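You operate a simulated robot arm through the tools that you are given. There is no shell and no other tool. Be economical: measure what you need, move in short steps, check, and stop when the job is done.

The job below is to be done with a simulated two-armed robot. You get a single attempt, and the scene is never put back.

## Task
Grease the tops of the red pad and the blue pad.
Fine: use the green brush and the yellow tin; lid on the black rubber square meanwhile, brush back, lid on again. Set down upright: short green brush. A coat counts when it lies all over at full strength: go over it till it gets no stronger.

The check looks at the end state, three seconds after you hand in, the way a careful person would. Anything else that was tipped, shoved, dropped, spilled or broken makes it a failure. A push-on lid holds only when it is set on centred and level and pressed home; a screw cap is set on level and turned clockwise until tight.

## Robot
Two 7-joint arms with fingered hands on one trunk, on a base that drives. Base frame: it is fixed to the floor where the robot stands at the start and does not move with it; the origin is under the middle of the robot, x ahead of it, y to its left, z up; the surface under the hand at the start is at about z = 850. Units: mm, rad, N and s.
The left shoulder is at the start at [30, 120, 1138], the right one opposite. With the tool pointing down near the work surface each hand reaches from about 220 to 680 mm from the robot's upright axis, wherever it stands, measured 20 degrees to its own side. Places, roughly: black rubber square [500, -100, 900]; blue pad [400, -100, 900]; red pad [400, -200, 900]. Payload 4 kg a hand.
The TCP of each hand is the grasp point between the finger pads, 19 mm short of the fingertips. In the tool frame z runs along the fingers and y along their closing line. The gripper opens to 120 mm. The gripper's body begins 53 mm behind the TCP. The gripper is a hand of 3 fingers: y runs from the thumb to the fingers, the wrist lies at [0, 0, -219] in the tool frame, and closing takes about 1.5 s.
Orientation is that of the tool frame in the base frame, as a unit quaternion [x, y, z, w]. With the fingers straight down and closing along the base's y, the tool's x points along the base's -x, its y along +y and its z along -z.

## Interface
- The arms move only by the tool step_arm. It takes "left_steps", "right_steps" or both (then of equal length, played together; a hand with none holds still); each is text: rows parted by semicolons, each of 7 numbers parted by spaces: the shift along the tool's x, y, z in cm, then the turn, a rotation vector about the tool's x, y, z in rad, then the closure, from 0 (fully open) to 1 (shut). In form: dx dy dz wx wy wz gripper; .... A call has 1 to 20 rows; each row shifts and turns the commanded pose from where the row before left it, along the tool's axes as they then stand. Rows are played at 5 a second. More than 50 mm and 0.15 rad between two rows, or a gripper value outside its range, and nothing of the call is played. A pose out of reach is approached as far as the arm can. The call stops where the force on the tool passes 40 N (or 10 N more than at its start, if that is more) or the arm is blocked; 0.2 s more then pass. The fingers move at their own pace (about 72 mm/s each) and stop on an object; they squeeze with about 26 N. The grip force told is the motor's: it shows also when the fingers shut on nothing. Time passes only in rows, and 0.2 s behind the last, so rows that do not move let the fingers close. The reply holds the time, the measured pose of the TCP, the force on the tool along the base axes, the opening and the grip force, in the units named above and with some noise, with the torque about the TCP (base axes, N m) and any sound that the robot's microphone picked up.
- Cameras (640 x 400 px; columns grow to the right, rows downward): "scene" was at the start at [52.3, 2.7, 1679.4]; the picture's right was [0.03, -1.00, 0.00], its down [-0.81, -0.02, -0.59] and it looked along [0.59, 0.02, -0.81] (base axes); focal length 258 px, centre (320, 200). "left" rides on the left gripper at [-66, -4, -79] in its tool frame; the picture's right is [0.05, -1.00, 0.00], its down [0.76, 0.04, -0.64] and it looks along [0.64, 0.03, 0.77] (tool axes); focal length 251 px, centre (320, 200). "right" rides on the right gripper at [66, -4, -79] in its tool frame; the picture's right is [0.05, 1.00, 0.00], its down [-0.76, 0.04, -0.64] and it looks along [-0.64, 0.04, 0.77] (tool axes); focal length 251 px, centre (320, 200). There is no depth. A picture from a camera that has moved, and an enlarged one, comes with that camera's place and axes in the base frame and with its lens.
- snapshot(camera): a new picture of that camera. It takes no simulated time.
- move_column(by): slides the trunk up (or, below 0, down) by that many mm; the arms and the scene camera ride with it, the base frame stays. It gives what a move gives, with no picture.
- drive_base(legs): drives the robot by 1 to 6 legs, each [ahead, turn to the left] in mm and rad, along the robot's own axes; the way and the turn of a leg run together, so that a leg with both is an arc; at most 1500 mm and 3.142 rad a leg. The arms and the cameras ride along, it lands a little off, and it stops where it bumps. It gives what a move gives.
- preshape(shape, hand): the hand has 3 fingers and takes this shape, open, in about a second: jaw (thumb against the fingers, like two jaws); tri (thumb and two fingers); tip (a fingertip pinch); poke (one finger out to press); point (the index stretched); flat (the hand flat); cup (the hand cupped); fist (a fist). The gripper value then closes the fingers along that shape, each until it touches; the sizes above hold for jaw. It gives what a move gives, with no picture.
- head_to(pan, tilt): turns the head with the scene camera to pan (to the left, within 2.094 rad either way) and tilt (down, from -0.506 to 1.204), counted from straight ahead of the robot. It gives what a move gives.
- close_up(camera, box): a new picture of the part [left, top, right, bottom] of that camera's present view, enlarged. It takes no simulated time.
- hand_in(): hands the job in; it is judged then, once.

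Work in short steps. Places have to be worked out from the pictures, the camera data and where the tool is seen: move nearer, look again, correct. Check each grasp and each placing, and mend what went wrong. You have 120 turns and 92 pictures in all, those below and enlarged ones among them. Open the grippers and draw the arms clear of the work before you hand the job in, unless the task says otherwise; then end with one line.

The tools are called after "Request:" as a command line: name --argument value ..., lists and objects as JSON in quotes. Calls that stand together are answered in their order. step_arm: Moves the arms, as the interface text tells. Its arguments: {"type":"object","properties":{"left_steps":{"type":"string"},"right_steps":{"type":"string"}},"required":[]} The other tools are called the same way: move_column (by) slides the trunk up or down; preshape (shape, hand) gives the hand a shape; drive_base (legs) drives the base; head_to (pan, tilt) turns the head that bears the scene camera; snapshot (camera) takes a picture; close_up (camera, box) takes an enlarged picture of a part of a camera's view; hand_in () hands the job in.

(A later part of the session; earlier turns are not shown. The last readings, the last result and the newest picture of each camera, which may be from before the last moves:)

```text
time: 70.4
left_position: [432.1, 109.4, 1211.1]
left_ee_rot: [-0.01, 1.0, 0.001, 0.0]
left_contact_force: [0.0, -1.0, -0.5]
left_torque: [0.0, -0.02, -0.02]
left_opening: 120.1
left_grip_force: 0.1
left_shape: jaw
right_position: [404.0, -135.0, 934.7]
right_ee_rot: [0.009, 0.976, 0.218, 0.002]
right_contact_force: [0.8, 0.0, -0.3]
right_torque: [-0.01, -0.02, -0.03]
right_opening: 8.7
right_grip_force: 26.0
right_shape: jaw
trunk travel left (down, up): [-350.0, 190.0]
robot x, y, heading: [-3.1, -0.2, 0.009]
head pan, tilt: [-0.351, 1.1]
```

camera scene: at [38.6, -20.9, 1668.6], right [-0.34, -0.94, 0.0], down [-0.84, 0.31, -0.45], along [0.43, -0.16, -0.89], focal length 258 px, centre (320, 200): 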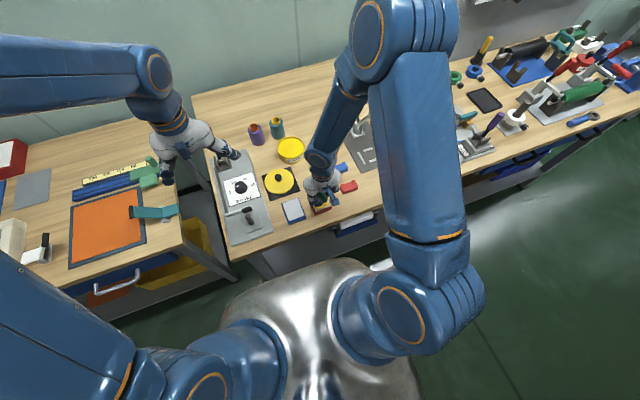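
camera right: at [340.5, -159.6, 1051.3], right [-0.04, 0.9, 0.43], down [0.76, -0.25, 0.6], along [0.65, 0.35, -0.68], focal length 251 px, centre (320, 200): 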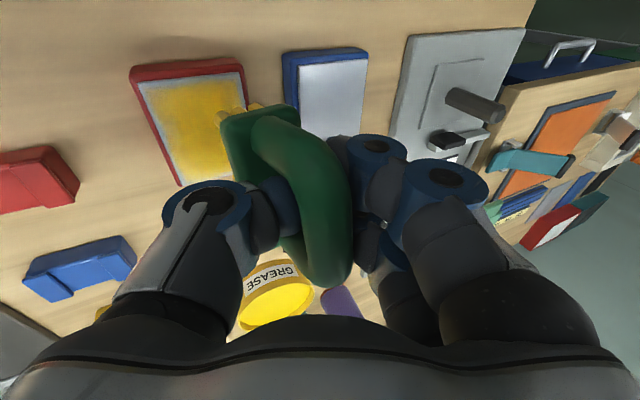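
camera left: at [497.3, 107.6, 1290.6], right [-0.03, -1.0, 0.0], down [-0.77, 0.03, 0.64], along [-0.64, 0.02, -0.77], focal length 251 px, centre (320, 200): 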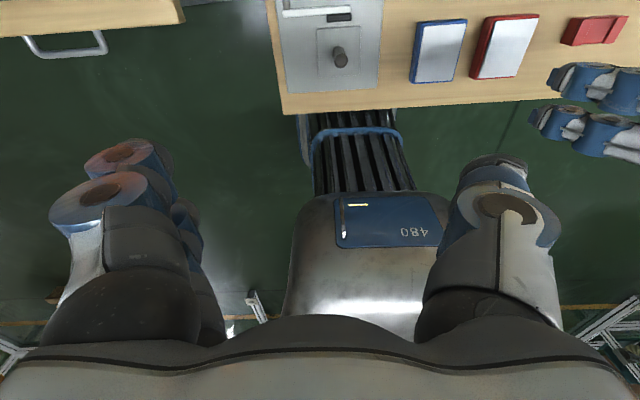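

Request:
step_arm --right_steps "0 -0.1 0.2 0 0 0 1;0 -0.1 0.2 0 0 0 1;0 0 0 0 0 0 1"

Request:
close_up --camera "left" --box '[440, 0, 600, 100]'

```text
time: 71.2
left_position: [432.1, 110.2, 1212.8]
left_ee_rot: [-0.01, 1.0, 0.0, 0.0]
left_contact_force: [0.4, 0.4, 0.1]
left_torque: [0.03, -0.01, 0.01]
left_opening: 120.1
left_grip_force: 0.0
left_shape: jaw
right_position: [403.7, -136.1, 929.9]
right_ee_rot: [0.009, 0.976, 0.218, 0.002]
right_contact_force: [0.1, -1.8, 7.5]
right_torque: [-0.12, -0.03, 0.01]
right_opening: 8.6
right_grip_force: 26.0
right_shape: jaw
trunk travel left (down, up): [-350.0, 190.0]
robot x, y, heading: [1.2, -2.4, -0.0]
head pan, tilt: [-0.351, 1.1]
```

```text
4.00 times, centred on (520, 50) of left
camera zoom: at [497.2, 107.7, 1290.7], right [-0.03, -1.0, 0.0], down [-0.77, 0.03, 0.64], along [-0.64, 0.02, -0.77], focal length 1006 px, centre (-480, 800)
```

zoom: 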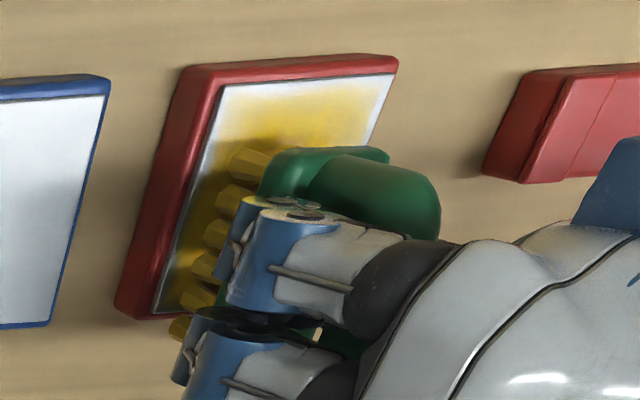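

The brush rests on the pad with ~8 N. I open and withdraw along the tool axis, then level the hand.

Request:
step_arm --right_steps "0 0 0 0 0 0 0.9;0 0 0 0 0 0 0.8;0 0 0 0 0 0 0.65;0 0 0 0 0 0 0.5;0 0 0 0 0 0 0.4;0 0 -1.5 0 0 0 0.3;0 0 -3 0 0 0 0.3;0 0 -4 0 0 0 0.2;0 0 0 0.11 0 0 0.2;0 0 0 0.11 0 0 0.2;0 0 0 0.11 0 0 0.2;0 0 0 0.11 0 0 0.2;0 0 0 0 0 0 0.2"

Request:
snapshot --camera "right"

Request:
close_up --camera "left" --box '[400, 0, 640, 150]'

```text
time: 72.3
left_position: [428.2, 111.1, 1212.0]
left_ee_rot: [-0.011, 1.0, -0.001, 0.002]
left_contact_force: [0.1, 0.0, -0.7]
left_torque: [0.01, -0.01, 0.01]
left_opening: 120.1
left_grip_force: 0.0
left_shape: jaw
right_position: [405.1, -128.8, 934.8]
right_ee_rot: [0.005, 0.975, 0.223, 0.008]
right_contact_force: [-3.6, 10.8, 37.1]
right_torque: [-0.5, -0.02, -0.08]
right_opening: 55.8
right_grip_force: 0.1
right_shape: jaw
trunk travel left (down, up): [-350.0, 190.0]
robot x, y, heading: [2.1, -2.1, 0.001]
head pan, tilt: [-0.351, 1.1]
stopped in row 5 (right hand): the force on the tool passed its limit at 47 N (the readings are from after the stop); the commanded pose is now the measured one
```

```text
30 pictures are left
camera right: at [337.8, -165.1, 1004.6], right [-0.05, 0.9, 0.43], down [0.75, -0.25, 0.61], along [0.66, 0.35, -0.67], focal length 251 px, centre (320, 200)
```

right: 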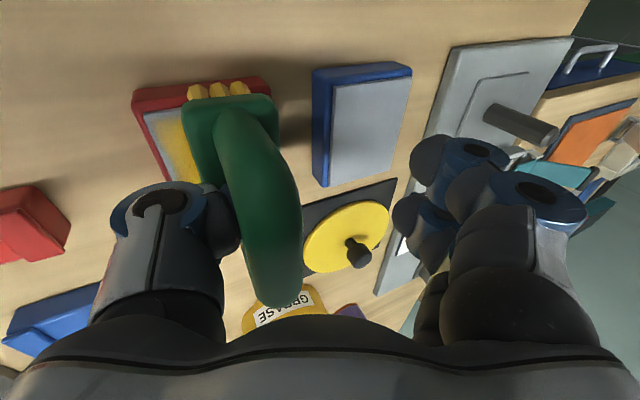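

```text
2.67 times, centred on (520, 75) of left
camera zoom: at [494.4, 109.5, 1291.6], right [-0.03, -1.0, 0.0], down [-0.77, 0.03, 0.64], along [-0.64, 0.02, -0.77], focal length 670 px, centre (-213, 533)
```

zoom: 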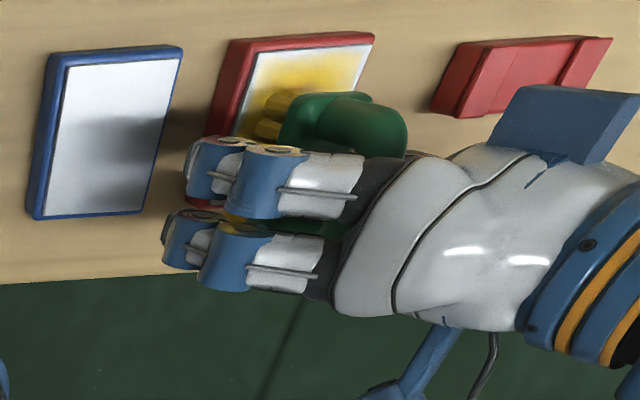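

The thumb pressed on something while opening; the brush still stands. I withdraw along the tool axis first, then level.

Request:
step_arm --right_steps "0 0 -1 0 0 0 0.5;0 0 -2 0 0 0 0.4;0 0 -3 0 0 0 0.3;0 0 -3 0 0 0 0.2;0 0 0 0.11 0 0 0.2;0 0 0 0.11 0 0 0.2;0 0 0 0.11 0 0 0.2;0 0 0 0.11 0 0 0.2;0 0 0 0 0 0 0.2"

Request:
snapshot --camera "right"

Request:
close_up --camera "left" --box '[400, 0, 640, 150]'

```text
time: 74.3
left_position: [431.2, 108.4, 1211.2]
left_ee_rot: [-0.011, 1.0, 0.0, 0.0]
left_contact_force: [0.5, 0.1, -0.4]
left_torque: [0.05, -0.01, 0.01]
left_opening: 120.0
left_grip_force: 0.1
left_shape: jaw
right_position: [404.2, -174.0, 1012.2]
right_ee_rot: [0.008, 1.0, 0.002, 0.002]
right_contact_force: [0.1, 1.0, -0.3]
right_torque: [0.05, 0.0, 0.02]
right_opening: 95.7
right_grip_force: 0.0
right_shape: jaw
trunk travel left (down, up): [-350.0, 190.0]
robot x, y, heading: [0.5, -2.1, -0.002]
head pan, tilt: [-0.351, 1.1]
```

```text
28 pictures are left
camera right: at [337.7, -176.1, 1091.0], right [-0.04, 1.0, 0.0], down [0.76, 0.03, 0.65], along [0.65, 0.03, -0.76], focal length 251 px, centre (320, 200)
```

right: 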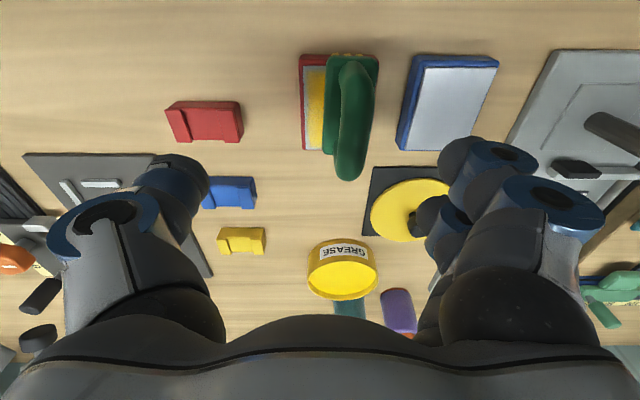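

```text
2.67 times, centred on (520, 75) of left
camera zoom: at [497.2, 106.7, 1290.7], right [-0.03, -1.0, 0.0], down [-0.77, 0.02, 0.64], along [-0.64, 0.02, -0.77], focal length 670 px, centre (-213, 533)
```

zoom: 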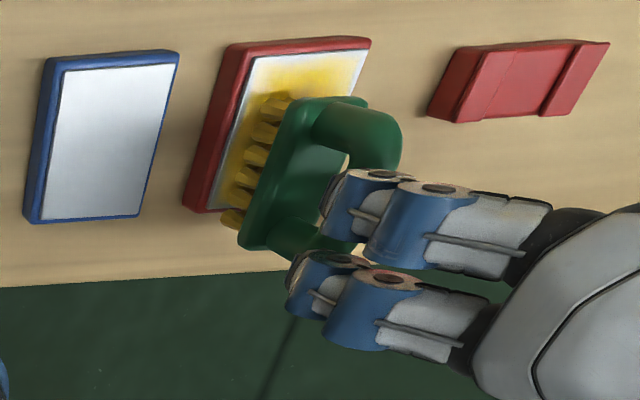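

The brush stands aligned on the pad, block centre ≈(405,-152), block z≈891–910. I move over it and descend so the fingertips straddle the block.

Request:
step_arm --right_steps "0 1.1 0 0 0 0 0.3;0 1.1 0 0 0 0 0.3;0 0 3 0 0 0 0.3;0 0 3 0 0 0 0.3;0 0 2.5 0 0 0 0.3;0 0 0 0 0 0 0.3"

Request:
snapshot --camera "right"

```text
time: 75.8
left_position: [431.0, 110.6, 1211.1]
left_ee_rot: [-0.011, 1.0, 0.0, 0.0]
left_contact_force: [0.0, -0.1, 0.3]
left_torque: [0.02, 0.02, 0.01]
left_opening: 119.8
left_grip_force: 0.1
left_shape: jaw
right_position: [406.6, -150.0, 927.7]
right_ee_rot: [0.009, 1.0, 0.002, 0.003]
right_contact_force: [0.2, 0.5, -0.5]
right_torque: [-0.02, -0.02, 0.01]
right_opening: 84.5
right_grip_force: 0.1
right_shape: jaw
trunk travel left (down, up): [-350.0, 190.0]
robot x, y, heading: [0.3, 0.1, 0.001]
head pan, tilt: [-0.351, 1.1]
```

```text
26 pictures are left
camera right: at [340.9, -152.3, 1007.3], right [-0.04, 1.0, 0.0], down [0.76, 0.03, 0.65], along [0.65, 0.03, -0.76], focal length 251 px, centre (320, 200)
```

right: 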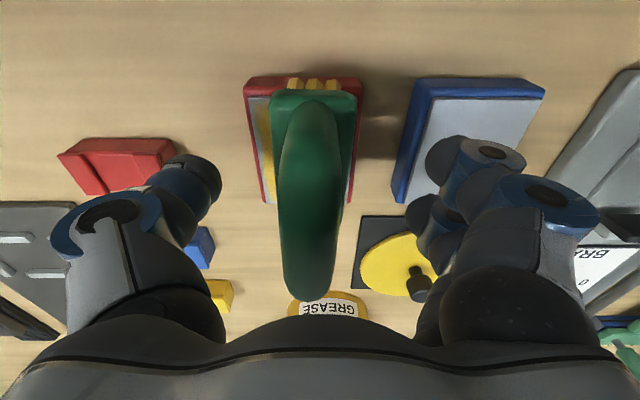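

Brush is about 4 mm to the −y side. I correct, descend to z≈913 and close on the block.

Request:
step_arm --right_steps "0 -0.4 0.5 0 0 0 0.4;0 0 0.5 0 0 0 0.4;0 0 0.4 0 0 0 0.4;0 0 0 0 0 0 0.5;0 0 0 0 0 0 0.6;0 0 0 0 0 0 0.7;0 0 0 0 0 0 0.8;0 0 0 0 0 0 0.9;0 0 0 0 0 0 1;0 0 0 0 0 0 1;0 0 0 0 0 0 1"

Request:
snapshot --camera "right"

Request:
close_up --camera "left" --box '[400, 0, 640, 150]'

```text
time: 78.2
left_position: [432.0, 109.9, 1211.6]
left_ee_rot: [-0.01, 1.0, 0.0, 0.0]
left_contact_force: [-0.5, 0.5, -0.3]
left_torque: [-0.01, 0.0, 0.0]
left_opening: 120.1
left_grip_force: 0.0
left_shape: jaw
right_position: [406.9, -153.1, 912.9]
right_ee_rot: [0.008, 1.0, 0.001, 0.003]
right_contact_force: [0.3, 0.0, -0.6]
right_torque: [-0.02, -0.02, -0.02]
right_opening: 28.8
right_grip_force: 25.8
right_shape: jaw
trunk travel left (down, up): [-350.0, 190.0]
robot x, y, heading: [-0.1, 1.6, 0.001]
head pan, tilt: [-0.351, 1.1]
```

```text
25 pictures are left
camera right: at [339.9, -156.0, 992.5], right [-0.04, 1.0, 0.0], down [0.76, 0.03, 0.65], along [0.65, 0.03, -0.76], focal length 251 px, centre (320, 200)
```

right: 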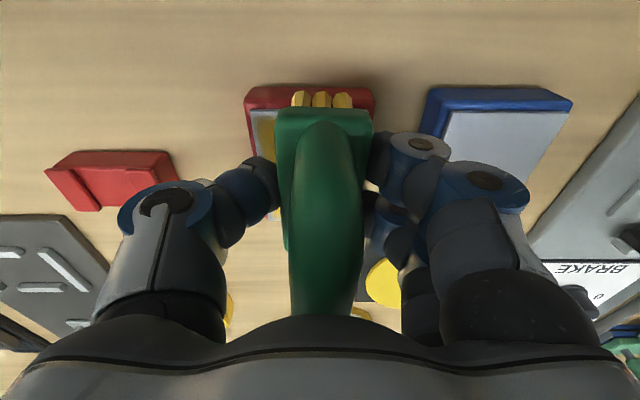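

```text
2.67 times, centred on (520, 75) of left
camera zoom: at [497.7, 107.8, 1290.4], right [-0.03, -1.0, 0.0], down [-0.76, 0.03, 0.64], along [-0.64, 0.02, -0.77], focal length 670 px, centre (-213, 533)
```

zoom: 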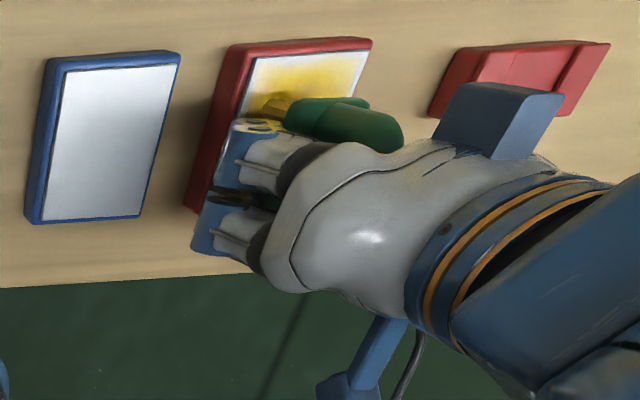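

Excellent: the block is firmly held, aligned, with bristle bottom ≈ TCP−40. I press slightly and read the force.

Request:
step_arm --right_steps "0 0 0.1 0 0 0 1;-0.4 0 0 0 0 0 1;-0.4 0 0 0 0 0 1;0 0 0 0 0 0 1"

```text
time: 79.2
left_position: [430.3, 110.4, 1211.5]
left_ee_rot: [-0.011, 1.0, 0.001, 0.0]
left_contact_force: [-0.9, -0.3, -0.3]
left_torque: [-0.01, 0.0, 0.0]
left_opening: 120.0
left_grip_force: 0.0
left_shape: jaw
right_position: [415.1, -154.5, 912.6]
right_ee_rot: [0.009, 1.0, 0.002, 0.002]
right_contact_force: [-1.5, 0.5, 3.4]
right_torque: [0.08, 0.0, 0.04]
right_opening: 28.8
right_grip_force: 26.1
right_shape: jaw
trunk travel left (down, up): [-350.0, 190.0]
robot x, y, heading: [0.6, -2.0, -0.001]
head pan, tilt: [-0.351, 1.1]
```

Light steady contact. I raster over the pad with strokes along x.

Request:
step_arm --right_steps "0 1 0.03 0 0 0 1;-0.6 0 0 0 0 0 1;-0.6 0 0 0 0 0 1;0.6 0 0 0 0 0 1;0.6 0 0 0 0 0 1;0.5 0 0 0 0 0 1;0 -0.9 0 0 0 0 1;-0.6 0 0 0 0 0 1;-0.6 0 0 0 0 0 1;-0.5 0 0 0 0 0 1;0.6 0 0 0 0 0 1;0.6 0 0 0 0 0 1;0.5 0 0 0 0 0 1;0 -0.9 0 0 0 0 1;-0.6 0 0 0 0 0 1;-0.6 0 0 0 0 0 1;-0.5 0 0 0 0 0 1;0.6 0 0 0 0 0 1;0.6 0 0 0 0 0 1;0.5 0 0 0 0 0 1"

Request:
step_arm --right_steps "0 -0.9 0 0 0 0 1;-0.6 0 0 0 0 0 1;-0.6 0 0 0 0 0 1;-0.5 0 0 0 0 0 1;0.6 0 0 0 0 0 1;0.6 0 0 0 0 0 1;0.5 0 0 0 0 0 1;0 -0.3 0 0 0 0 1;-0.6 0 0 0 0 0 1;-0.6 0 0 0 0 0 1;-0.5 0 0 0 0 0 1;0.6 0 0 0 0 0 1;0.6 0 0 0 0 0 1;0.5 0 0 0 0 0 1"

```text
time: 83.3
left_position: [429.8, 109.9, 1211.6]
left_ee_rot: [-0.01, 1.0, 0.0, 0.0]
left_contact_force: [-0.9, -1.1, -0.6]
left_torque: [0.01, 0.03, 0.03]
left_opening: 119.8
left_grip_force: 0.1
left_shape: jaw
right_position: [409.2, -161.2, 911.4]
right_ee_rot: [0.008, 1.0, 0.002, 0.003]
right_contact_force: [3.4, -0.4, 9.3]
right_torque: [0.02, 0.01, -0.02]
right_opening: 28.8
right_grip_force: 26.4
right_shape: jaw
trunk travel left (down, up): [-350.0, 190.0]
robot x, y, heading: [1.0, 2.1, -0.002]
head pan, tilt: [-0.351, 1.1]
```

```text
time: 86.3
left_position: [430.8, 109.3, 1211.5]
left_ee_rot: [-0.01, 1.0, 0.0, 0.0]
left_contact_force: [-0.6, 0.3, -0.1]
left_torque: [0.0, -0.01, -0.01]
left_opening: 119.7
left_grip_force: 0.0
left_shape: jaw
right_position: [408.2, -174.4, 912.3]
right_ee_rot: [0.008, 1.0, 0.002, 0.003]
right_contact_force: [0.9, 0.3, 2.2]
right_torque: [0.03, 0.01, -0.01]
right_opening: 29.0
right_grip_force: 26.5
right_shape: jaw
trunk travel left (down, up): [-350.0, 190.0]
robot x, y, heading: [-1.1, -2.3, 0.0]
head pan, tilt: [-0.351, 1.1]
```

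Grip holds firmly. I lift, go to the tin to reload, and look at the red pad meanwhile.

Request:
step_arm --right_steps "0 0 -2.5 0 0 0 1;0 0 -2.5 0 0 0 1;-4.15 0.8 0 0 0 0 1;-4.15 0.8 0 0 0 0 1;-4.15 0.8 0 0 0 0 1;-4.15 0.8 0 0 0 0 1;-4.15 0.8 0 0 0 0 1;-4.15 0.8 0 0 0 0 1;0 0 0 0 0 0 1"

Request:
close_up --camera "left" --box '[400, 0, 560, 100]'

Request:
snapshot --camera "right"

```text
time: 88.3
left_position: [430.0, 109.7, 1211.3]
left_ee_rot: [-0.01, 1.0, 0.0, 0.001]
left_contact_force: [0.2, -0.3, -0.7]
left_torque: [0.0, -0.01, -0.02]
left_opening: 120.1
left_grip_force: 0.0
left_shape: jaw
right_position: [657.8, -131.0, 962.3]
right_ee_rot: [0.008, 1.0, 0.003, 0.001]
right_contact_force: [0.3, -0.9, 0.0]
right_torque: [0.01, 0.01, -0.02]
right_opening: 28.7
right_grip_force: 26.1
right_shape: jaw
trunk travel left (down, up): [-350.0, 190.0]
robot x, y, heading: [-4.7, -3.1, 0.0]
head pan, tilt: [-0.351, 1.1]
```

```text
4.00 times, centred on (480, 50) of left
camera zoom: at [496.9, 107.1, 1290.8], right [-0.03, -1.0, 0.0], down [-0.77, 0.03, 0.64], along [-0.64, 0.02, -0.77], focal length 1006 px, centre (-320, 800)
```

zoom: 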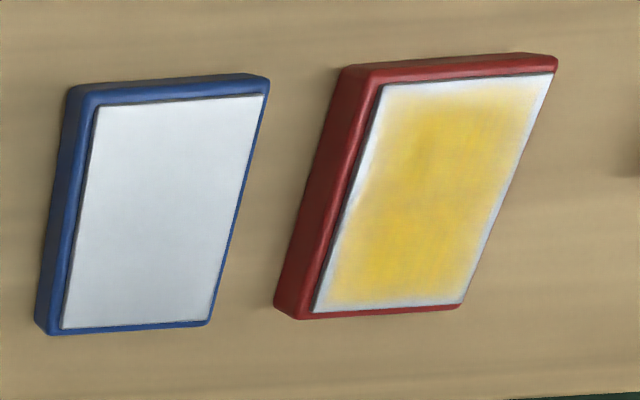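

```text
22 pictures are left
camera right: at [590.4, -134.1, 1042.3], right [-0.04, 1.0, 0.01], down [0.76, 0.03, 0.65], along [0.65, 0.03, -0.76], focal length 251 px, centre (320, 200)
```

right: 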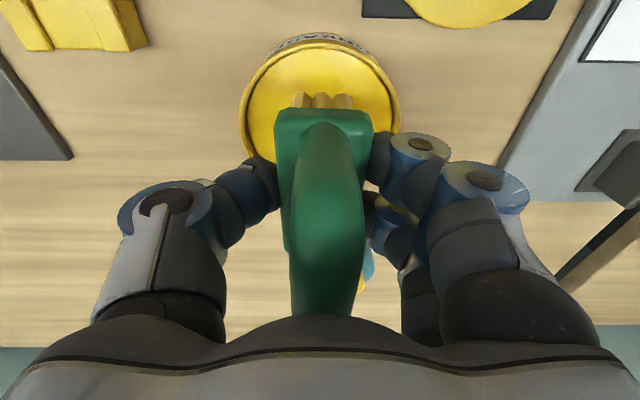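

The coat is good in the middle, thin at the borders, and the bristles have paled. I dip again gently.

Request:
step_arm --right_steps "0 0 2 0 0 0 1;0 0 1.5 0 0 0 1;0 0 0.4 0 0 0 1;0 0 0.3 0 0 0 1;0 0 0 0 0 0 1"

```text
time: 89.5
left_position: [430.0, 110.0, 1211.0]
left_ee_rot: [-0.01, 1.0, 0.0, 0.0]
left_contact_force: [-0.6, -0.6, -0.2]
left_torque: [0.02, 0.0, 0.0]
left_opening: 119.7
left_grip_force: 0.1
left_shape: jaw
right_position: [657.6, -130.8, 921.3]
right_ee_rot: [0.009, 1.0, 0.003, 0.003]
right_contact_force: [0.8, 0.4, -1.0]
right_torque: [0.02, 0.01, 0.01]
right_opening: 28.7
right_grip_force: 25.8
right_shape: jaw
trunk travel left (down, up): [-350.0, 190.0]
robot x, y, heading: [-2.8, -2.5, -0.0]
head pan, tilt: [-0.351, 1.1]
```

Request:
step_arm --right_steps "0 0 0.3 0 0 0 1;0 0 0.2 0 0 0 1;0 0 0 0 0 0 1"

```text
time: 90.3
left_position: [430.5, 109.9, 1211.5]
left_ee_rot: [-0.011, 1.0, 0.001, 0.0]
left_contact_force: [0.6, -0.7, -0.3]
left_torque: [0.0, -0.01, 0.01]
left_opening: 120.0
left_grip_force: 0.1
left_shape: jaw
right_position: [656.7, -130.5, 919.8]
right_ee_rot: [0.009, 1.0, 0.002, 0.002]
right_contact_force: [0.1, 0.1, -1.2]
right_torque: [-0.02, 0.01, -0.01]
right_opening: 28.9
right_grip_force: 25.7
right_shape: jaw
right hand out of reach, approached as far as the arm can: row 1
trunk travel left (down, up): [-350.0, 190.0]
robot x, y, heading: [1.2, 1.9, -0.0]
head pan, tilt: [-0.351, 1.1]
```

The arm is at its reach limit; I shift back 4 mm and lower a little more.

Request:
step_arm --right_steps "0.4 0 0 0 0 0 1;0 0 0.2 0 0 0 1;0 0 0.2 0 0 0 1;0 0 0 0 0 0 1"

```text
time: 91.3
left_position: [430.1, 109.8, 1211.6]
left_ee_rot: [-0.01, 1.0, 0.0, 0.0]
left_contact_force: [0.4, 0.1, 0.8]
left_torque: [0.0, 0.01, 0.02]
left_opening: 120.0
left_grip_force: 0.0
left_shape: jaw
right_position: [652.7, -130.4, 917.2]
right_ee_rot: [0.008, 1.0, 0.002, 0.004]
right_contact_force: [2.0, 0.4, 10.8]
right_torque: [0.05, 0.02, -0.03]
right_opening: 28.9
right_grip_force: 25.9
right_shape: jaw
trunk travel left (down, up): [-350.0, 190.0]
robot x, y, heading: [-2.2, -0.6, 0.001]
head pan, tilt: [-0.351, 1.1]
```

Dipped at 11 N. I lift and return to the red pad's near, +y corner.

Request:
step_arm --right_steps "0 0 -2.5 0 0 0 1;0 0 -2.5 0 0 0 1;4.18 -0.22 0 0 0 0 1;4.18 -0.22 0 0 0 0 1;4.18 -0.22 0 0 0 0 1;4.18 -0.22 0 0 0 0 1;4.18 -0.22 0 0 0 0 1;4.18 -0.22 0 0 0 0 1;0 0 2.5 0 0 0 1;0 0 2.4 0 0 0 1;0 0 0.4 0 0 0 1;0 0 0 0 0 0 1"

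```text
time: 93.5
left_position: [429.9, 109.8, 1212.8]
left_ee_rot: [-0.01, 1.0, 0.0, 0.001]
left_contact_force: [0.3, -0.3, 0.1]
left_torque: [0.01, 0.01, 0.0]
left_opening: 120.0
left_grip_force: 0.1
left_shape: jaw
right_position: [658.1, -125.7, 916.8]
right_ee_rot: [0.011, 1.0, 0.001, 0.015]
right_contact_force: [-5.8, -0.4, 20.2]
right_torque: [0.06, 0.08, -0.02]
right_opening: 30.9
right_grip_force: 26.1
right_shape: jaw
right hand out of reach, approached as far as the arm can: row 1, 2, 3, 4, 5, 6, 7, 8, 9, 10
trunk travel left (down, up): [-350.0, 190.0]
robot x, y, heading: [1.3, -0.3, 0.0]
head pan, tilt: [-0.351, 1.1]
stopped in row 10 (right hand): the force on the tool passed its limit at 49 N (the readings are from after the stop); the commanded pose is now the measured one
```

The arm got stuck at its reach limit over the tin. I look before moving again.

Request:
snapshot --camera "right"

Request:
snapshot --camera "scene"

```text
21 pictures are left
camera right: at [589.5, -127.5, 994.3], right [-0.03, 1.0, 0.0], down [0.75, 0.02, 0.67], along [0.67, 0.02, -0.75], focal length 251 px, centre (320, 200)
```

right: 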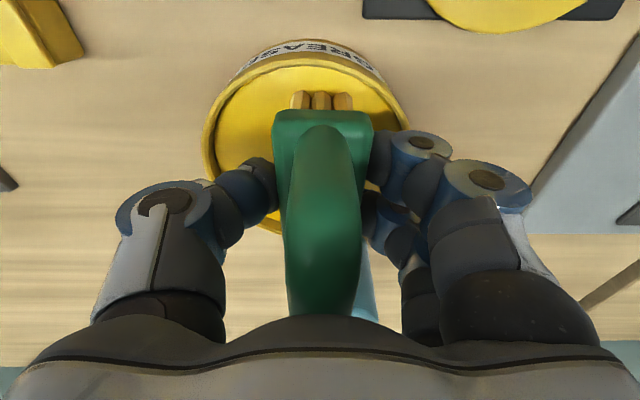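

```text
20 pictures are left
camera scene: at [35.7, -20.5, 1668.8], right [-0.34, -0.94, 0.0], down [-0.84, 0.31, -0.46], along [0.43, -0.16, -0.89], focal length 258 px, centre (320, 200)
```

scene: 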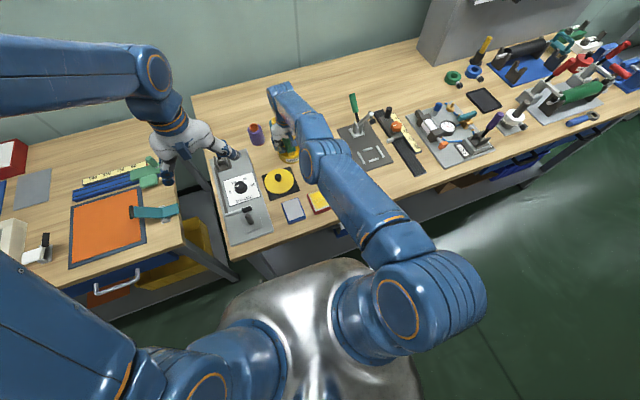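

The tin hasn't moved; the arm is simply straight (singular). I raise the trunk 45 mm to lift the brush straight out of the tin.

Request:
move_column --by 45

```text
time: 94.4
left_position: [432.2, 110.8, 1255.9]
left_ee_rot: [-0.01, 1.0, 0.0, -0.001]
left_contact_force: [0.3, 0.1, 0.7]
left_torque: [0.03, 0.0, 0.02]
left_opening: 119.9
left_grip_force: 0.0
left_shape: jaw
right_position: [658.9, -125.9, 956.0]
right_ee_rot: [0.01, 1.0, 0.002, 0.011]
right_contact_force: [0.7, 0.3, -1.3]
right_torque: [0.05, 0.05, -0.01]
right_opening: 29.8
right_grip_force: 26.5
right_shape: jaw
trunk travel left (down, up): [-395.0, 145.0]
robot x, y, heading: [-4.8, 1.2, 0.0]
head pan, tilt: [-0.351, 1.1]
```

Free of the tin. I try backing away in small rows.

Request:
step_arm --right_steps "1 0 -0.3 0 0 0 1;1 0 -0.3 0 0 0 1;1 0 0 0 0 0 1;0 0 0 0 0 0 1"

```text
time: 95.4
left_position: [430.0, 108.6, 1256.4]
left_ee_rot: [-0.011, 1.0, 0.0, 0.0]
left_contact_force: [-0.5, 0.1, -0.1]
left_torque: [-0.01, 0.03, 0.01]
left_opening: 120.0
left_grip_force: 0.0
left_shape: jaw
right_position: [655.1, -123.1, 955.9]
right_ee_rot: [0.011, 1.0, 0.002, 0.01]
right_contact_force: [-0.2, -0.7, -2.2]
right_torque: [0.0, -0.02, 0.01]
right_opening: 29.6
right_grip_force: 25.6
right_shape: jaw
right hand out of reach, approached as far as the arm can: row 1, 2, 3
trunk travel left (down, up): [-395.0, 145.0]
robot x, y, heading: [2.1, 1.2, 0.0]
head pan, tilt: [-0.351, 1.1]
```

It barely follows. I try a combined upward and sideways move to leave the singular pose.

Request:
step_arm --right_steps "2 -2 -2 0 0 0 1;2 -2 -2 0 0 0 1;2 -1 -2 0 0 0 1;2 0 0 0 0 0 1;0 0 0 0 0 0 1;0 0 0 0 0 0 1"

```text
time: 96.8
left_position: [431.3, 109.2, 1257.1]
left_ee_rot: [-0.011, 1.0, 0.0, 0.0]
left_contact_force: [1.2, -0.1, -0.3]
left_torque: [0.0, 0.01, 0.0]
left_opening: 120.2
left_grip_force: 0.2
left_shape: jaw
right_position: [665.3, -172.8, 992.8]
right_ee_rot: [0.01, 1.0, 0.001, 0.012]
right_contact_force: [0.4, -0.1, -1.1]
right_torque: [0.02, -0.02, -0.04]
right_opening: 29.7
right_grip_force: 25.9
right_shape: jaw
right hand out of reach, approached as far as the arm can: row 1, 2, 3, 4
trunk travel left (down, up): [-395.0, 145.0]
robot x, y, heading: [0.1, -0.9, 0.002]
head pan, tilt: [-0.351, 1.1]
```

The arm slides on its full-reach sphere without bending the elbow. I move up well clear, then command inward-and-down moves to flex it.

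Request:
step_arm --right_steps "0 0 -3 0 0 0 1;0 0 -3 0 0 0 1;0 0 -3 0 0 0 1;0 0 -3 0 0 0 1;0 0 0 0 0 0 1;3 0 2 0 0 0 1;3 0 2 0 0 0 1;3 0 2 0 0 0 1;0 0 0 0 0 0 1;0 0 0 0 0 0 1"

```text
time: 99.0
left_position: [430.9, 110.1, 1256.2]
left_ee_rot: [-0.01, 1.0, 0.0, 0.0]
left_contact_force: [-0.2, -0.3, 0.5]
left_torque: [0.02, 0.01, -0.02]
left_opening: 119.8
left_grip_force: 0.1
left_shape: jaw
right_position: [673.4, -165.9, 1045.3]
right_ee_rot: [0.01, 1.0, 0.001, 0.01]
right_contact_force: [-0.1, 0.2, -1.4]
right_torque: [-0.02, -0.01, -0.01]
right_opening: 29.8
right_grip_force: 26.0
right_shape: jaw
right hand out of reach, approached as far as the arm can: row 1, 2, 4, 6, 7, 8
trunk travel left (down, up): [-395.0, 145.0]
robot x, y, heading: [-0.9, -1.9, -0.004]
head pan, tilt: [-0.351, 1.1]
```

I try tiny inward steps combined with a small pitch change.

Request:
step_arm --right_steps "0.3 0 0 0 0 0 1;0.3 0 0 0 0 0 1;0.3 0 0 0 0 0 1;0.3 0 0 0 0 0 1;0 0 0 0 0.1 0 1;0 0 0 0 0.1 0 1;0.3 0 0 0 0 0 1;0.3 0 0 0 0 0 1;0 0 0 0 -0.1 0 1;0 0 0 0 -0.1 0 1;0 0 0 0 0 0 1"

```text
time: 101.4
left_position: [431.1, 108.4, 1256.2]
left_ee_rot: [-0.01, 1.0, 0.0, 0.0]
left_contact_force: [0.4, -0.5, 0.9]
left_torque: [0.02, -0.01, -0.02]
left_opening: 119.9
left_grip_force: 0.0
left_shape: jaw
right_position: [673.0, -167.8, 1045.5]
right_ee_rot: [0.01, 1.0, 0.002, 0.011]
right_contact_force: [0.8, 0.3, -1.3]
right_torque: [0.0, -0.04, 0.02]
right_opening: 29.8
right_grip_force: 26.0
right_shape: jaw
right hand out of reach, approached as far as the arm can: row 1, 2, 3, 5, 6, 8, 9, 10
trunk travel left (down, up): [-395.0, 145.0]
robot x, y, heading: [0.5, -2.5, -0.008]
head pan, tilt: [-0.351, 1.1]
```

I test a pure downward and a pure +y move here, both clear of everything.

Request:
step_arm --right_steps "0 2 0 0 0 0 1;0 2 0 0 0 0 1;0 2 0 0 0 0 1;0 0 2 0 0 0 1;0 0 2 0 0 0 1;0 0 0 0 0 0 1"

```text
time: 102.8
left_position: [430.8, 109.3, 1256.6]
left_ee_rot: [-0.01, 1.0, 0.0, 0.0]
left_contact_force: [-0.7, -0.8, 0.7]
left_torque: [-0.04, -0.02, -0.01]
left_opening: 120.1
left_grip_force: 0.1
left_shape: jaw
right_position: [667.2, -105.9, 1005.2]
right_ee_rot: [0.011, 1.0, 0.002, 0.012]
right_contact_force: [-0.2, 0.3, -1.3]
right_torque: [-0.01, 0.02, -0.02]
right_opening: 29.9
right_grip_force: 26.0
right_shape: jaw
right hand out of reach, approached as far as the arm can: row 4, 5
trunk travel left (down, up): [-395.0, 145.0]
robot x, y, heading: [3.3, -1.6, 0.002]
head pan, tilt: [-0.351, 1.1]
```

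The +y move worked without limit warnings, so that direction flexes the elbow. I continue +y combined with inward motion.

Request:
step_arm --right_steps "0.5 2 0 0 0 0 1;0.5 2 0 0 0 0 1;1 2 0 0 0 0 1;1.5 2 0 0 0 0 1;2 0 0 0 0 0 1;2 0 0 0 0 0 1;0 0 0 0 0 0 1"

```text
time: 104.4
left_position: [431.9, 108.9, 1255.1]
left_ee_rot: [-0.011, 1.0, 0.0, 0.0]
left_contact_force: [-0.4, 0.2, 1.1]
left_torque: [-0.03, 0.02, -0.02]
left_opening: 119.6
left_grip_force: 0.1
left_shape: jaw
right_position: [645.5, -16.2, 995.8]
right_ee_rot: [0.01, 1.0, 0.002, 0.011]
right_contact_force: [-0.1, 0.0, -1.6]
right_torque: [-0.02, 0.01, 0.0]
right_opening: 29.8
right_grip_force: 26.2
right_shape: jaw
right hand out of reach, approached as far as the arm can: row 3, 4, 5, 6
trunk travel left (down, up): [-395.0, 145.0]
robot x, y, heading: [1.5, -1.9, -0.002]
head pan, tilt: [-0.351, 1.1]
```

Some flexing was gained (reach radius fell). I continue inward, now alternating a little sideways.

Request:
step_arm --right_steps "2 1 -1 0 0 0 1;2 1 -1 0 0 0 1;2 1 -1 0 0 0 1;3 0 -1 0 0 0 1;3 0 0 0 0 0 1;3 0 0 0 0 0 1;0 0 0 0 0 0 1"

```text
time: 106.0
left_position: [432.2, 109.8, 1256.1]
left_ee_rot: [-0.01, 1.0, 0.0, -0.001]
left_contact_force: [-0.4, 0.0, -0.1]
left_torque: [-0.01, 0.0, -0.02]
left_opening: 119.7
left_grip_force: 0.0
left_shape: jaw
right_position: [624.1, 61.9, 1011.4]
right_ee_rot: [0.01, 1.0, 0.002, 0.01]
right_contact_force: [-0.1, -0.5, -1.2]
right_torque: [0.02, 0.0, 0.05]
right_opening: 29.5
right_grip_force: 25.8
right_shape: jaw
right hand out of reach, approached as far as the arm can: row 1, 2, 3, 4, 5, 6
trunk travel left (down, up): [-395.0, 145.0]
robot x, y, heading: [1.8, 0.4, -0.0]
head pan, tilt: [-0.351, 1.1]
```

The hand only slides along its sphere. A straight −y chord from here runs inside the sphere, so I try that.

Request:
step_arm --right_steps "0 -2 0 0 0 0 1;0 -2 0 0 0 0 1;0 -2 0 0 0 0 1;0 -2 0 0 0 0 1;0 -2 0 0 0 0 1;0 -2 0 0 0 0 1;0 0 0 0 0 0 1"

```text
time: 107.6
left_position: [430.5, 110.6, 1257.1]
left_ee_rot: [-0.011, 1.0, -0.001, 0.0]
left_contact_force: [0.4, 0.3, 0.8]
left_torque: [0.0, -0.03, 0.02]
left_opening: 120.2
left_grip_force: 0.1
left_shape: jaw
right_position: [655.1, -51.2, 1004.2]
right_ee_rot: [0.011, 1.0, 0.002, 0.01]
right_contact_force: [-0.1, -0.7, -1.1]
right_torque: [-0.03, 0.02, -0.01]
right_opening: 29.8
right_grip_force: 25.7
right_shape: jaw
right hand out of reach, approached as far as the arm can: row 1, 2, 3, 4, 5, 6
trunk travel left (down, up): [-395.0, 145.0]
robot x, y, heading: [-0.9, -0.6, -0.003]
head pan, tilt: [-0.351, 1.1]
```

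I test whether rotations are followed here: rolling the hand moves the wrist sideways and may unlock the elbow.

Request:
step_arm --right_steps "0 0 0 -0.14 0 0 1;0 0 0 -0.14 0 0 1;0 0 0 -0.14 0 0 1;0 0 0 -0.14 0 0 1;0 0 0 0 0 0 1"

```text
time: 108.8
left_position: [430.8, 110.0, 1255.2]
left_ee_rot: [-0.011, 1.0, 0.0, 0.0]
left_contact_force: [0.1, -0.5, 0.0]
left_torque: [0.0, 0.01, 0.01]
left_opening: 120.0
left_grip_force: 0.1
left_shape: jaw
right_position: [663.4, -47.9, 1002.9]
right_ee_rot: [0.006, 0.96, 0.28, 0.015]
right_contact_force: [0.8, 0.5, -1.6]
right_torque: [0.01, -0.01, 0.0]
right_opening: 29.8
right_grip_force: 25.7
right_shape: jaw
right hand out of reach, approached as far as the arm can: row 1, 2
trunk travel left (down, up): [-395.0, 145.0]
robot x, y, heading: [0.0, -3.4, 0.002]
head pan, tilt: [-0.351, 1.1]
```

Rotation works and rows 3–4 were in reach. Now I try inward from this tilted pose.

Request:
step_arm --right_steps "0.5 0 0 0 0 0 1;1 0 0 0 0 0 1;1.5 0 0 0 0 0 1;2 0 0 0 0 0 1;2 0 0 0 0 0 1;0 0 0 0 0 0 1"

```text
time: 110.2
left_position: [430.5, 109.9, 1256.6]
left_ee_rot: [-0.01, 1.0, 0.0, 0.0]
left_contact_force: [-0.4, 0.4, 0.8]
left_torque: [-0.02, -0.01, 0.0]
left_opening: 119.7
left_grip_force: 0.1
left_shape: jaw
right_position: [658.5, -46.2, 988.1]
right_ee_rot: [0.006, 0.96, 0.279, 0.013]
right_contact_force: [-0.7, -0.1, -1.4]
right_torque: [-0.01, -0.01, -0.03]
right_opening: 30.0
right_grip_force: 26.3
right_shape: jaw
right hand out of reach, approached as far as the arm can: row 2, 3, 4, 5
trunk travel left (down, up): [-395.0, 145.0]
robot x, y, heading: [-4.8, 3.3, 0.003]
head pan, tilt: [-0.351, 1.1]
```

The elbow probably crossed through straight onto its other side, where a joint limit blocks it. I undo the roll, stretch outward to full extension, go up, then pull inward.

Request:
step_arm --right_steps "0 0 0 0.14 0 0 1;0 0 0 0.14 0 0 1;0 0 0 0.14 0 0 1;0 0 0 0.14 0 0 1;-3 0 0 0 0 0 1;-3 0 0 0 0 0 1;-1 0 -3 0 0 0 1;-1 0 -3 0 0 0 1;-1 0 -3 0 0 0 1;1 0 -1 0 0 0 1;2 0 0 0 0 0 1;3 0 0 0 0 0 1;3 0 0 0 0 0 1;0 0 0 0 0 0 1"

```text
time: 113.2
left_position: [430.0, 108.2, 1257.3]
left_ee_rot: [-0.01, 1.0, 0.0, 0.0]
left_contact_force: [0.6, -0.3, 1.0]
left_torque: [-0.02, 0.01, -0.03]
left_opening: 119.6
left_grip_force: 0.0
left_shape: jaw
right_position: [661.5, -32.4, 1086.6]
right_ee_rot: [0.01, 1.0, 0.002, 0.011]
right_contact_force: [0.4, -0.4, -0.7]
right_torque: [0.02, 0.02, -0.02]
right_opening: 29.7
right_grip_force: 26.2
right_shape: jaw
right hand out of reach, approached as far as the arm can: row 4, 5, 6, 7, 8, 9, 10, 11, 12, 13
trunk travel left (down, up): [-395.0, 145.0]
robot x, y, heading: [3.0, 4.0, -0.003]
head pan, tilt: [-0.351, 1.1]
```

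Radius grew, so it was not fully straight. I try the same with −y as the tangential direction.

Request:
step_arm --right_steps "-3 0 0 0 0 0 1;-3 0 0 0 0 0 1;-1 -3 0 0 0 0 1;-1 -3 0 0 0 0 1;-1 -3 0 0 0 0 1;-1 -3 0 0 0 0 1;-1 -3 0 0 0 0 1;1 -1 0 0 0 0 1;2 0 0 0 0 0 1;3 0 0 0 0 0 1;3 0 0 0 0 0 1;0 0 0 0 0 0 1"

```text
time: 115.8
left_position: [432.8, 109.3, 1256.1]
left_ee_rot: [-0.011, 1.0, 0.0, 0.0]
left_contact_force: [0.7, -0.5, 0.3]
left_torque: [0.01, 0.02, -0.01]
left_opening: 119.9
left_grip_force: 0.1
left_shape: jaw
right_position: [675.6, -198.8, 1088.7]
right_ee_rot: [0.011, 1.0, 0.002, 0.011]
right_contact_force: [0.2, -0.2, -0.8]
right_torque: [-0.01, 0.02, 0.0]
right_opening: 29.5
right_grip_force: 25.7
right_shape: jaw
right hand out of reach, approached as far as the arm can: row 1, 2, 4, 5, 6, 7, 8, 9, 10, 11
trunk travel left (down, up): [-395.0, 145.0]
robot x, y, heading: [2.1, -0.7, -0.003]
head pan, tilt: [-0.351, 1.1]
```

Let me look at the arm's configuration.

Request:
snapshot --camera "scene"

```text
19 pictures are left
camera scene: at [38.9, -21.2, 1713.6], right [-0.34, -0.94, 0.0], down [-0.84, 0.31, -0.45], along [0.43, -0.16, -0.89], focal length 258 px, centre (320, 200)
```

scene: 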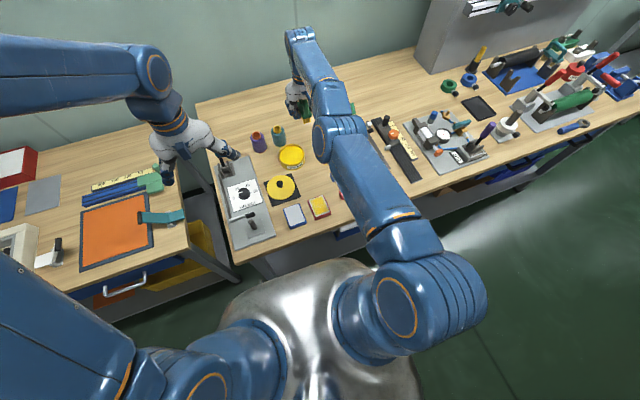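

I'll build up elbow flex with a long sweep: first out to −y along the limit, then a straight +y chord that lies well inside the sphere, at a clear height.

Request:
step_arm --right_steps "0.5 -4 0 0 0 0 1;0.5 -4 0 0 0 0 1;1 -4 0 0 0 0 1;1 -4 0 0 0 0 1;1.5 -4 0 0 0 0 1;1.5 -4 0 0 0 0 1;0 0 0 0 0 0 1;0 1 0 0 0 0 1;0 2 0 0 0 0 1;0 2 0 0 0 0 1;0 2 0 0 0 0 1;0 2 0 0 0 0 1;0 2 0 0 0 0 1;0 2 0 0 0 0 1;0 0 0 0 0 0 1"

```text
time: 119.0
left_position: [429.9, 109.8, 1255.0]
left_ee_rot: [-0.011, 1.0, -0.001, -0.001]
left_contact_force: [-0.1, -0.1, -0.3]
left_torque: [0.03, 0.0, -0.01]
left_opening: 119.8
left_grip_force: 0.0
left_shape: jaw
right_position: [658.3, -323.2, 1084.9]
right_ee_rot: [0.011, 1.0, 0.003, 0.01]
right_contact_force: [0.2, -0.1, -2.5]
right_torque: [-0.01, 0.01, 0.02]
right_opening: 29.8
right_grip_force: 26.2
right_shape: jaw
right hand out of reach, approached as far as the arm can: row 3, 9, 10, 11, 12, 13, 14
trunk travel left (down, up): [-395.0, 145.0]
robot x, y, heading: [4.9, 0.8, 0.003]
head pan, tilt: [-0.351, 1.1]
```

Rows 4–6 (−y with inward) were reached without warnings: −y is the flexing direction. I repeat it and then pull inward without returning.

Request:
step_arm --right_steps "0.5 -4 0 0 0 0 1;1 -4 0 0 0 0 1;1.5 -4 0 0 0 0 1;2 -3 0 0 0 0 1;2.5 -2 0 0 0 0 1;3 -1 0 0 0 0 1;3 0 0 0 0 0 1;3 0 0 0 0 0 1;3 0 0 0 0 0 1;0 0 0 0 0 0 1"

```text
time: 121.2
left_position: [432.0, 110.6, 1255.9]
left_ee_rot: [-0.01, 1.0, 0.0, -0.001]
left_contact_force: [0.1, -0.2, 0.6]
left_torque: [0.02, 0.05, -0.01]
left_opening: 119.9
left_grip_force: 0.1
left_shape: jaw
right_position: [455.2, -497.5, 1081.0]
right_ee_rot: [0.011, 1.0, 0.002, 0.012]
right_contact_force: [-0.1, -0.2, -0.3]
right_torque: [0.0, -0.01, 0.02]
right_opening: 29.8
right_grip_force: 26.0
right_shape: jaw
right hand out of reach, approached as far as the arm can: row 1
trunk travel left (down, up): [-395.0, 145.0]
robot x, y, heading: [-0.5, -0.9, 0.0]
head pan, tilt: [-0.351, 1.1]
```

Unlocked: the arm is flexed again at (455,-497). I carry the brush back over the red pad, correcting the small pitch error.

Request:
step_arm --right_steps "0.6 3.8 0 0 0.022 0 1;0.6 3.8 0 0 0 0 1;0.6 3.8 0 0 0 0 1;0.6 3.8 0 0 0 0 1;0.6 3.8 0 0 0 0 1;0.6 3.8 0 0 0 0 1;0.6 3.8 0 0 0 0 1;0.5 3.8 0 0 0 0 1;0.5 3.8 0 0 0 0 1;0 0 2 0 0 0 1;0 0 0 0 0 0 1"

Request:
snapshot --camera "right"

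Request:
snapshot --camera "scene"

```text
time: 123.6
left_position: [431.0, 110.3, 1256.5]
left_ee_rot: [-0.011, 1.0, 0.001, 0.0]
left_contact_force: [-0.5, -0.5, -0.9]
left_torque: [-0.02, 0.04, 0.0]
left_opening: 120.1
left_grip_force: 0.0
left_shape: jaw
right_position: [411.6, -152.8, 1061.1]
right_ee_rot: [0.011, 1.0, 0.002, 0.002]
right_contact_force: [-0.8, 0.5, -2.5]
right_torque: [0.05, -0.01, 0.01]
right_opening: 29.3
right_grip_force: 26.1
right_shape: jaw
trunk travel left (down, up): [-395.0, 145.0]
robot x, y, heading: [1.9, 2.7, 0.001]
head pan, tilt: [-0.351, 1.1]
```

```text
18 pictures are left
camera right: at [345.8, -155.3, 1140.9], right [-0.03, 1.0, 0.0], down [0.76, 0.02, 0.65], along [0.64, 0.02, -0.76], focal length 251 px, centre (320, 200)
```

right: 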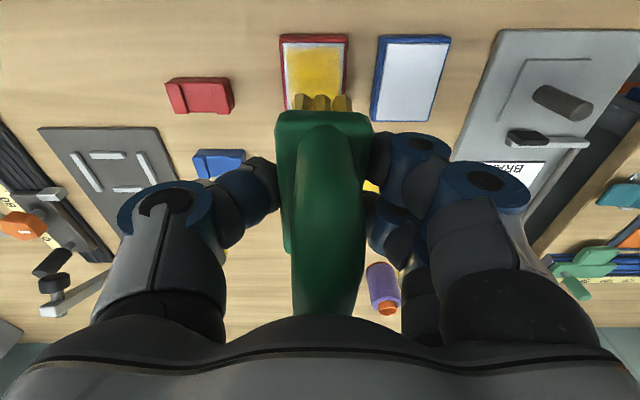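

```text
17 pictures are left
camera scene: at [38.1, -20.6, 1713.6], right [-0.34, -0.94, 0.0], down [-0.84, 0.31, -0.45], along [0.43, -0.16, -0.89], focal length 258 px, centre (320, 200)
```

scene: 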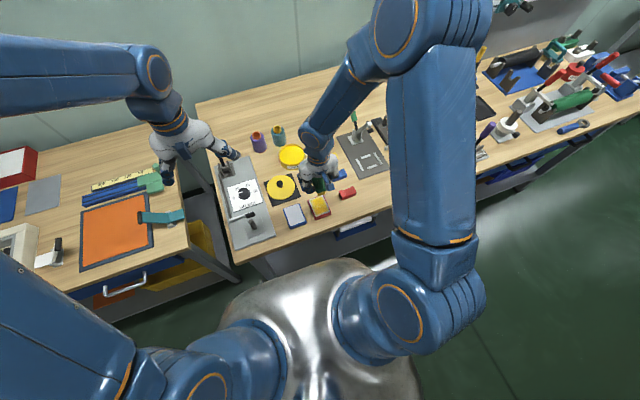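

The arm is normal again and the brush well held. To gain reach margin for the tin, I drive the base ahead 40 mm (hand is high and clear).

Request:
drive_base --legs '[[40, 0]]'

```text
time: 124.5
left_position: [472.6, 109.8, 1256.6]
left_ee_rot: [-0.011, 1.0, 0.0, 0.001]
left_contact_force: [0.5, -0.9, -0.6]
left_torque: [0.02, 0.03, 0.0]
left_opening: 120.3
left_grip_force: 0.2
left_shape: jaw
right_position: [452.7, -152.1, 1061.4]
right_ee_rot: [0.01, 1.0, 0.003, 0.001]
right_contact_force: [-0.2, -0.6, -2.1]
right_torque: [0.01, -0.01, 0.05]
right_opening: 29.6
right_grip_force: 26.2
right_shape: jaw
trunk travel left (down, up): [-395.0, 145.0]
robot x, y, heading: [37.5, 2.3, 0.003]
head pan, tilt: [-0.351, 1.1]
```

Drove fine. I lower the trunk back 45 mm.

Request:
move_column --by -45

Request:
step_arm --right_steps "2.5 0.6 0 0 0 0 1;2.5 0.6 0 0 0 0 1;0 0 2.4 0 0 0 1;0 0 2.4 0 0 0 1;0 0 2.4 0 0 0 1;0 0 2.2 0 0 0 1;0 0 0.4 0 0 0 1;0 0 0 0 0 0 1"

```text
time: 125.3
left_position: [470.0, 110.2, 1211.1]
left_ee_rot: [-0.011, 1.0, 0.0, 0.001]
left_contact_force: [-0.4, 0.5, -0.4]
left_torque: [-0.01, -0.01, 0.03]
left_opening: 119.7
left_grip_force: 0.1
left_shape: jaw
right_position: [452.3, -153.4, 1018.0]
right_ee_rot: [0.011, 1.0, 0.001, 0.003]
right_contact_force: [-0.3, 0.5, -1.1]
right_torque: [0.02, 0.0, 0.01]
right_opening: 29.5
right_grip_force: 26.5
right_shape: jaw
trunk travel left (down, up): [-350.0, 190.0]
robot x, y, heading: [41.7, 3.0, -0.004]
head pan, tilt: [-0.351, 1.1]
```

```text
time: 127.1
left_position: [471.8, 109.4, 1211.5]
left_ee_rot: [-0.01, 1.0, 0.0, 0.0]
left_contact_force: [-0.6, -0.7, 0.5]
left_torque: [0.01, 0.01, 0.03]
left_opening: 119.9
left_grip_force: 0.1
left_shape: jaw
right_position: [403.6, -140.3, 916.0]
right_ee_rot: [0.01, 1.0, 0.001, 0.001]
right_contact_force: [-0.3, -0.4, -2.0]
right_torque: [-0.01, -0.03, 0.01]
right_opening: 29.4
right_grip_force: 26.1
right_shape: jaw
trunk travel left (down, up): [-350.0, 190.0]
robot x, y, heading: [42.9, 0.9, -0.0]
head pan, tilt: [-0.351, 1.1]
```

Request:
step_arm --right_steps "0 0 0.3 0 0 0 1;0 0 0.1 0 0 0 1;-0.3 0 0 0 0 0 1;0 0 0 0 0 0 1"

```text
time: 128.1
left_position: [472.2, 109.5, 1210.5]
left_ee_rot: [-0.01, 1.0, 0.0, 0.0]
left_contact_force: [-0.5, 0.7, -0.2]
left_torque: [-0.01, 0.05, 0.02]
left_opening: 120.1
left_grip_force: 0.0
left_shape: jaw
right_position: [405.8, -139.6, 913.7]
right_ee_rot: [0.011, 1.0, 0.001, 0.001]
right_contact_force: [0.3, -0.2, -1.8]
right_torque: [-0.02, 0.0, 0.01]
right_opening: 29.6
right_grip_force: 25.7
right_shape: jaw
trunk travel left (down, up): [-350.0, 190.0]
robot x, y, heading: [40.1, -2.2, -0.004]
head pan, tilt: [-0.351, 1.1]
```

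Request:
step_arm --right_steps "0 0 0.15 0 0 0 1;0 0 0.15 0 0 0 1;0 0 0 0 0 0 1"

```text
time: 128.9
left_position: [470.7, 108.9, 1211.5]
left_ee_rot: [-0.01, 1.0, 0.0, 0.0]
left_contact_force: [0.0, -1.0, -0.1]
left_torque: [-0.01, -0.01, 0.0]
left_opening: 120.0
left_grip_force: 0.0
left_shape: jaw
right_position: [406.6, -138.8, 911.3]
right_ee_rot: [0.01, 1.0, 0.002, 0.001]
right_contact_force: [0.5, -1.8, 10.4]
right_torque: [0.08, -0.01, 0.04]
right_opening: 30.0
right_grip_force: 26.8
right_shape: jaw
trunk travel left (down, up): [-350.0, 190.0]
robot x, y, heading: [38.2, 1.9, -0.002]
head pan, tilt: [-0.351, 1.1]
```

Contact ~10 N. I raster with longer strokes that overrun the ends.

Request:
step_arm --right_steps "-1 0 0 0 0 0 1;-1 0 0 0 0 0 1;-1 0 0 0 0 0 1;1 0 0 0 0 0 1;1 0 0 0 0 0 1;1 0 0 0 0 0 1;1 0 0 0 0 0 1;0 -1 0 0 0 0 1;-1 0 0 0 0 0 1;-1 0 0 0 0 0 1;-1 0 0 0 0 0 1;-1 0 0 0 0 0 1;1 0 0 0 0 0 1;1 0 0 0 0 0 1;1 0 0 0 0 0 1;1 0 0 0 0 0 1;0 -1 0 0 0 0 1;-1 0 0 0 0 0 1;-1 0 0 0 0 0 1;-1 0 0 0 0 0 1"

Request:
step_arm --right_steps "-1 0 0 0 0 0 1;1 0 0 0 0 0 1;1 0 0 0 0 0 1;1 0 0 0 0 0 1;1 0 0 0 0 0 1;0 -1 0 0 0 0 1;-1 0 0 0 0 0 1;-1 0 0 0 0 0 1;-1 0 0 0 0 0 1;-1 0 0 0 0 0 1;1 0 0 0 0 0 1;1 0 0 0 0 0 1;1 0 0 0 0 0 1;1 0 0 0 0 0 1;0 -1 0 0 0 0 1;-1 0 0 0 0 0 1;-1 0 0 0 0 0 1;-1 0 0 0 0 0 1;-1 0 0 0 0 0 1;0 0 0 0 0 0 1"

```text
time: 133.1
left_position: [470.7, 109.0, 1211.6]
left_ee_rot: [-0.011, 1.0, 0.0, 0.001]
left_contact_force: [0.3, 1.0, 0.4]
left_torque: [-0.03, -0.02, 0.02]
left_opening: 119.9
left_grip_force: 0.1
left_shape: jaw
right_position: [423.6, -158.5, 912.3]
right_ee_rot: [0.01, 1.0, 0.002, 0.0]
right_contact_force: [-3.0, 0.7, 5.6]
right_torque: [0.04, -0.02, 0.02]
right_opening: 30.1
right_grip_force: 25.9
right_shape: jaw
trunk travel left (down, up): [-350.0, 190.0]
robot x, y, heading: [42.7, 0.6, 0.003]
head pan, tilt: [-0.351, 1.1]
```

```text
time: 137.3
left_position: [470.6, 110.7, 1212.1]
left_ee_rot: [-0.011, 1.0, 0.0, 0.0]
left_contact_force: [0.8, 0.0, -0.6]
left_torque: [0.0, 0.01, 0.01]
left_opening: 120.1
left_grip_force: 0.1
left_shape: jaw
right_position: [435.3, -180.8, 910.9]
right_ee_rot: [0.011, 1.0, 0.002, 0.002]
right_contact_force: [-4.4, -1.5, 12.1]
right_torque: [0.02, 0.03, 0.04]
right_opening: 30.3
right_grip_force: 26.1
right_shape: jaw
trunk travel left (down, up): [-350.0, 190.0]
robot x, y, heading: [40.2, 0.5, 0.004]
head pan, tilt: [-0.351, 1.1]
```

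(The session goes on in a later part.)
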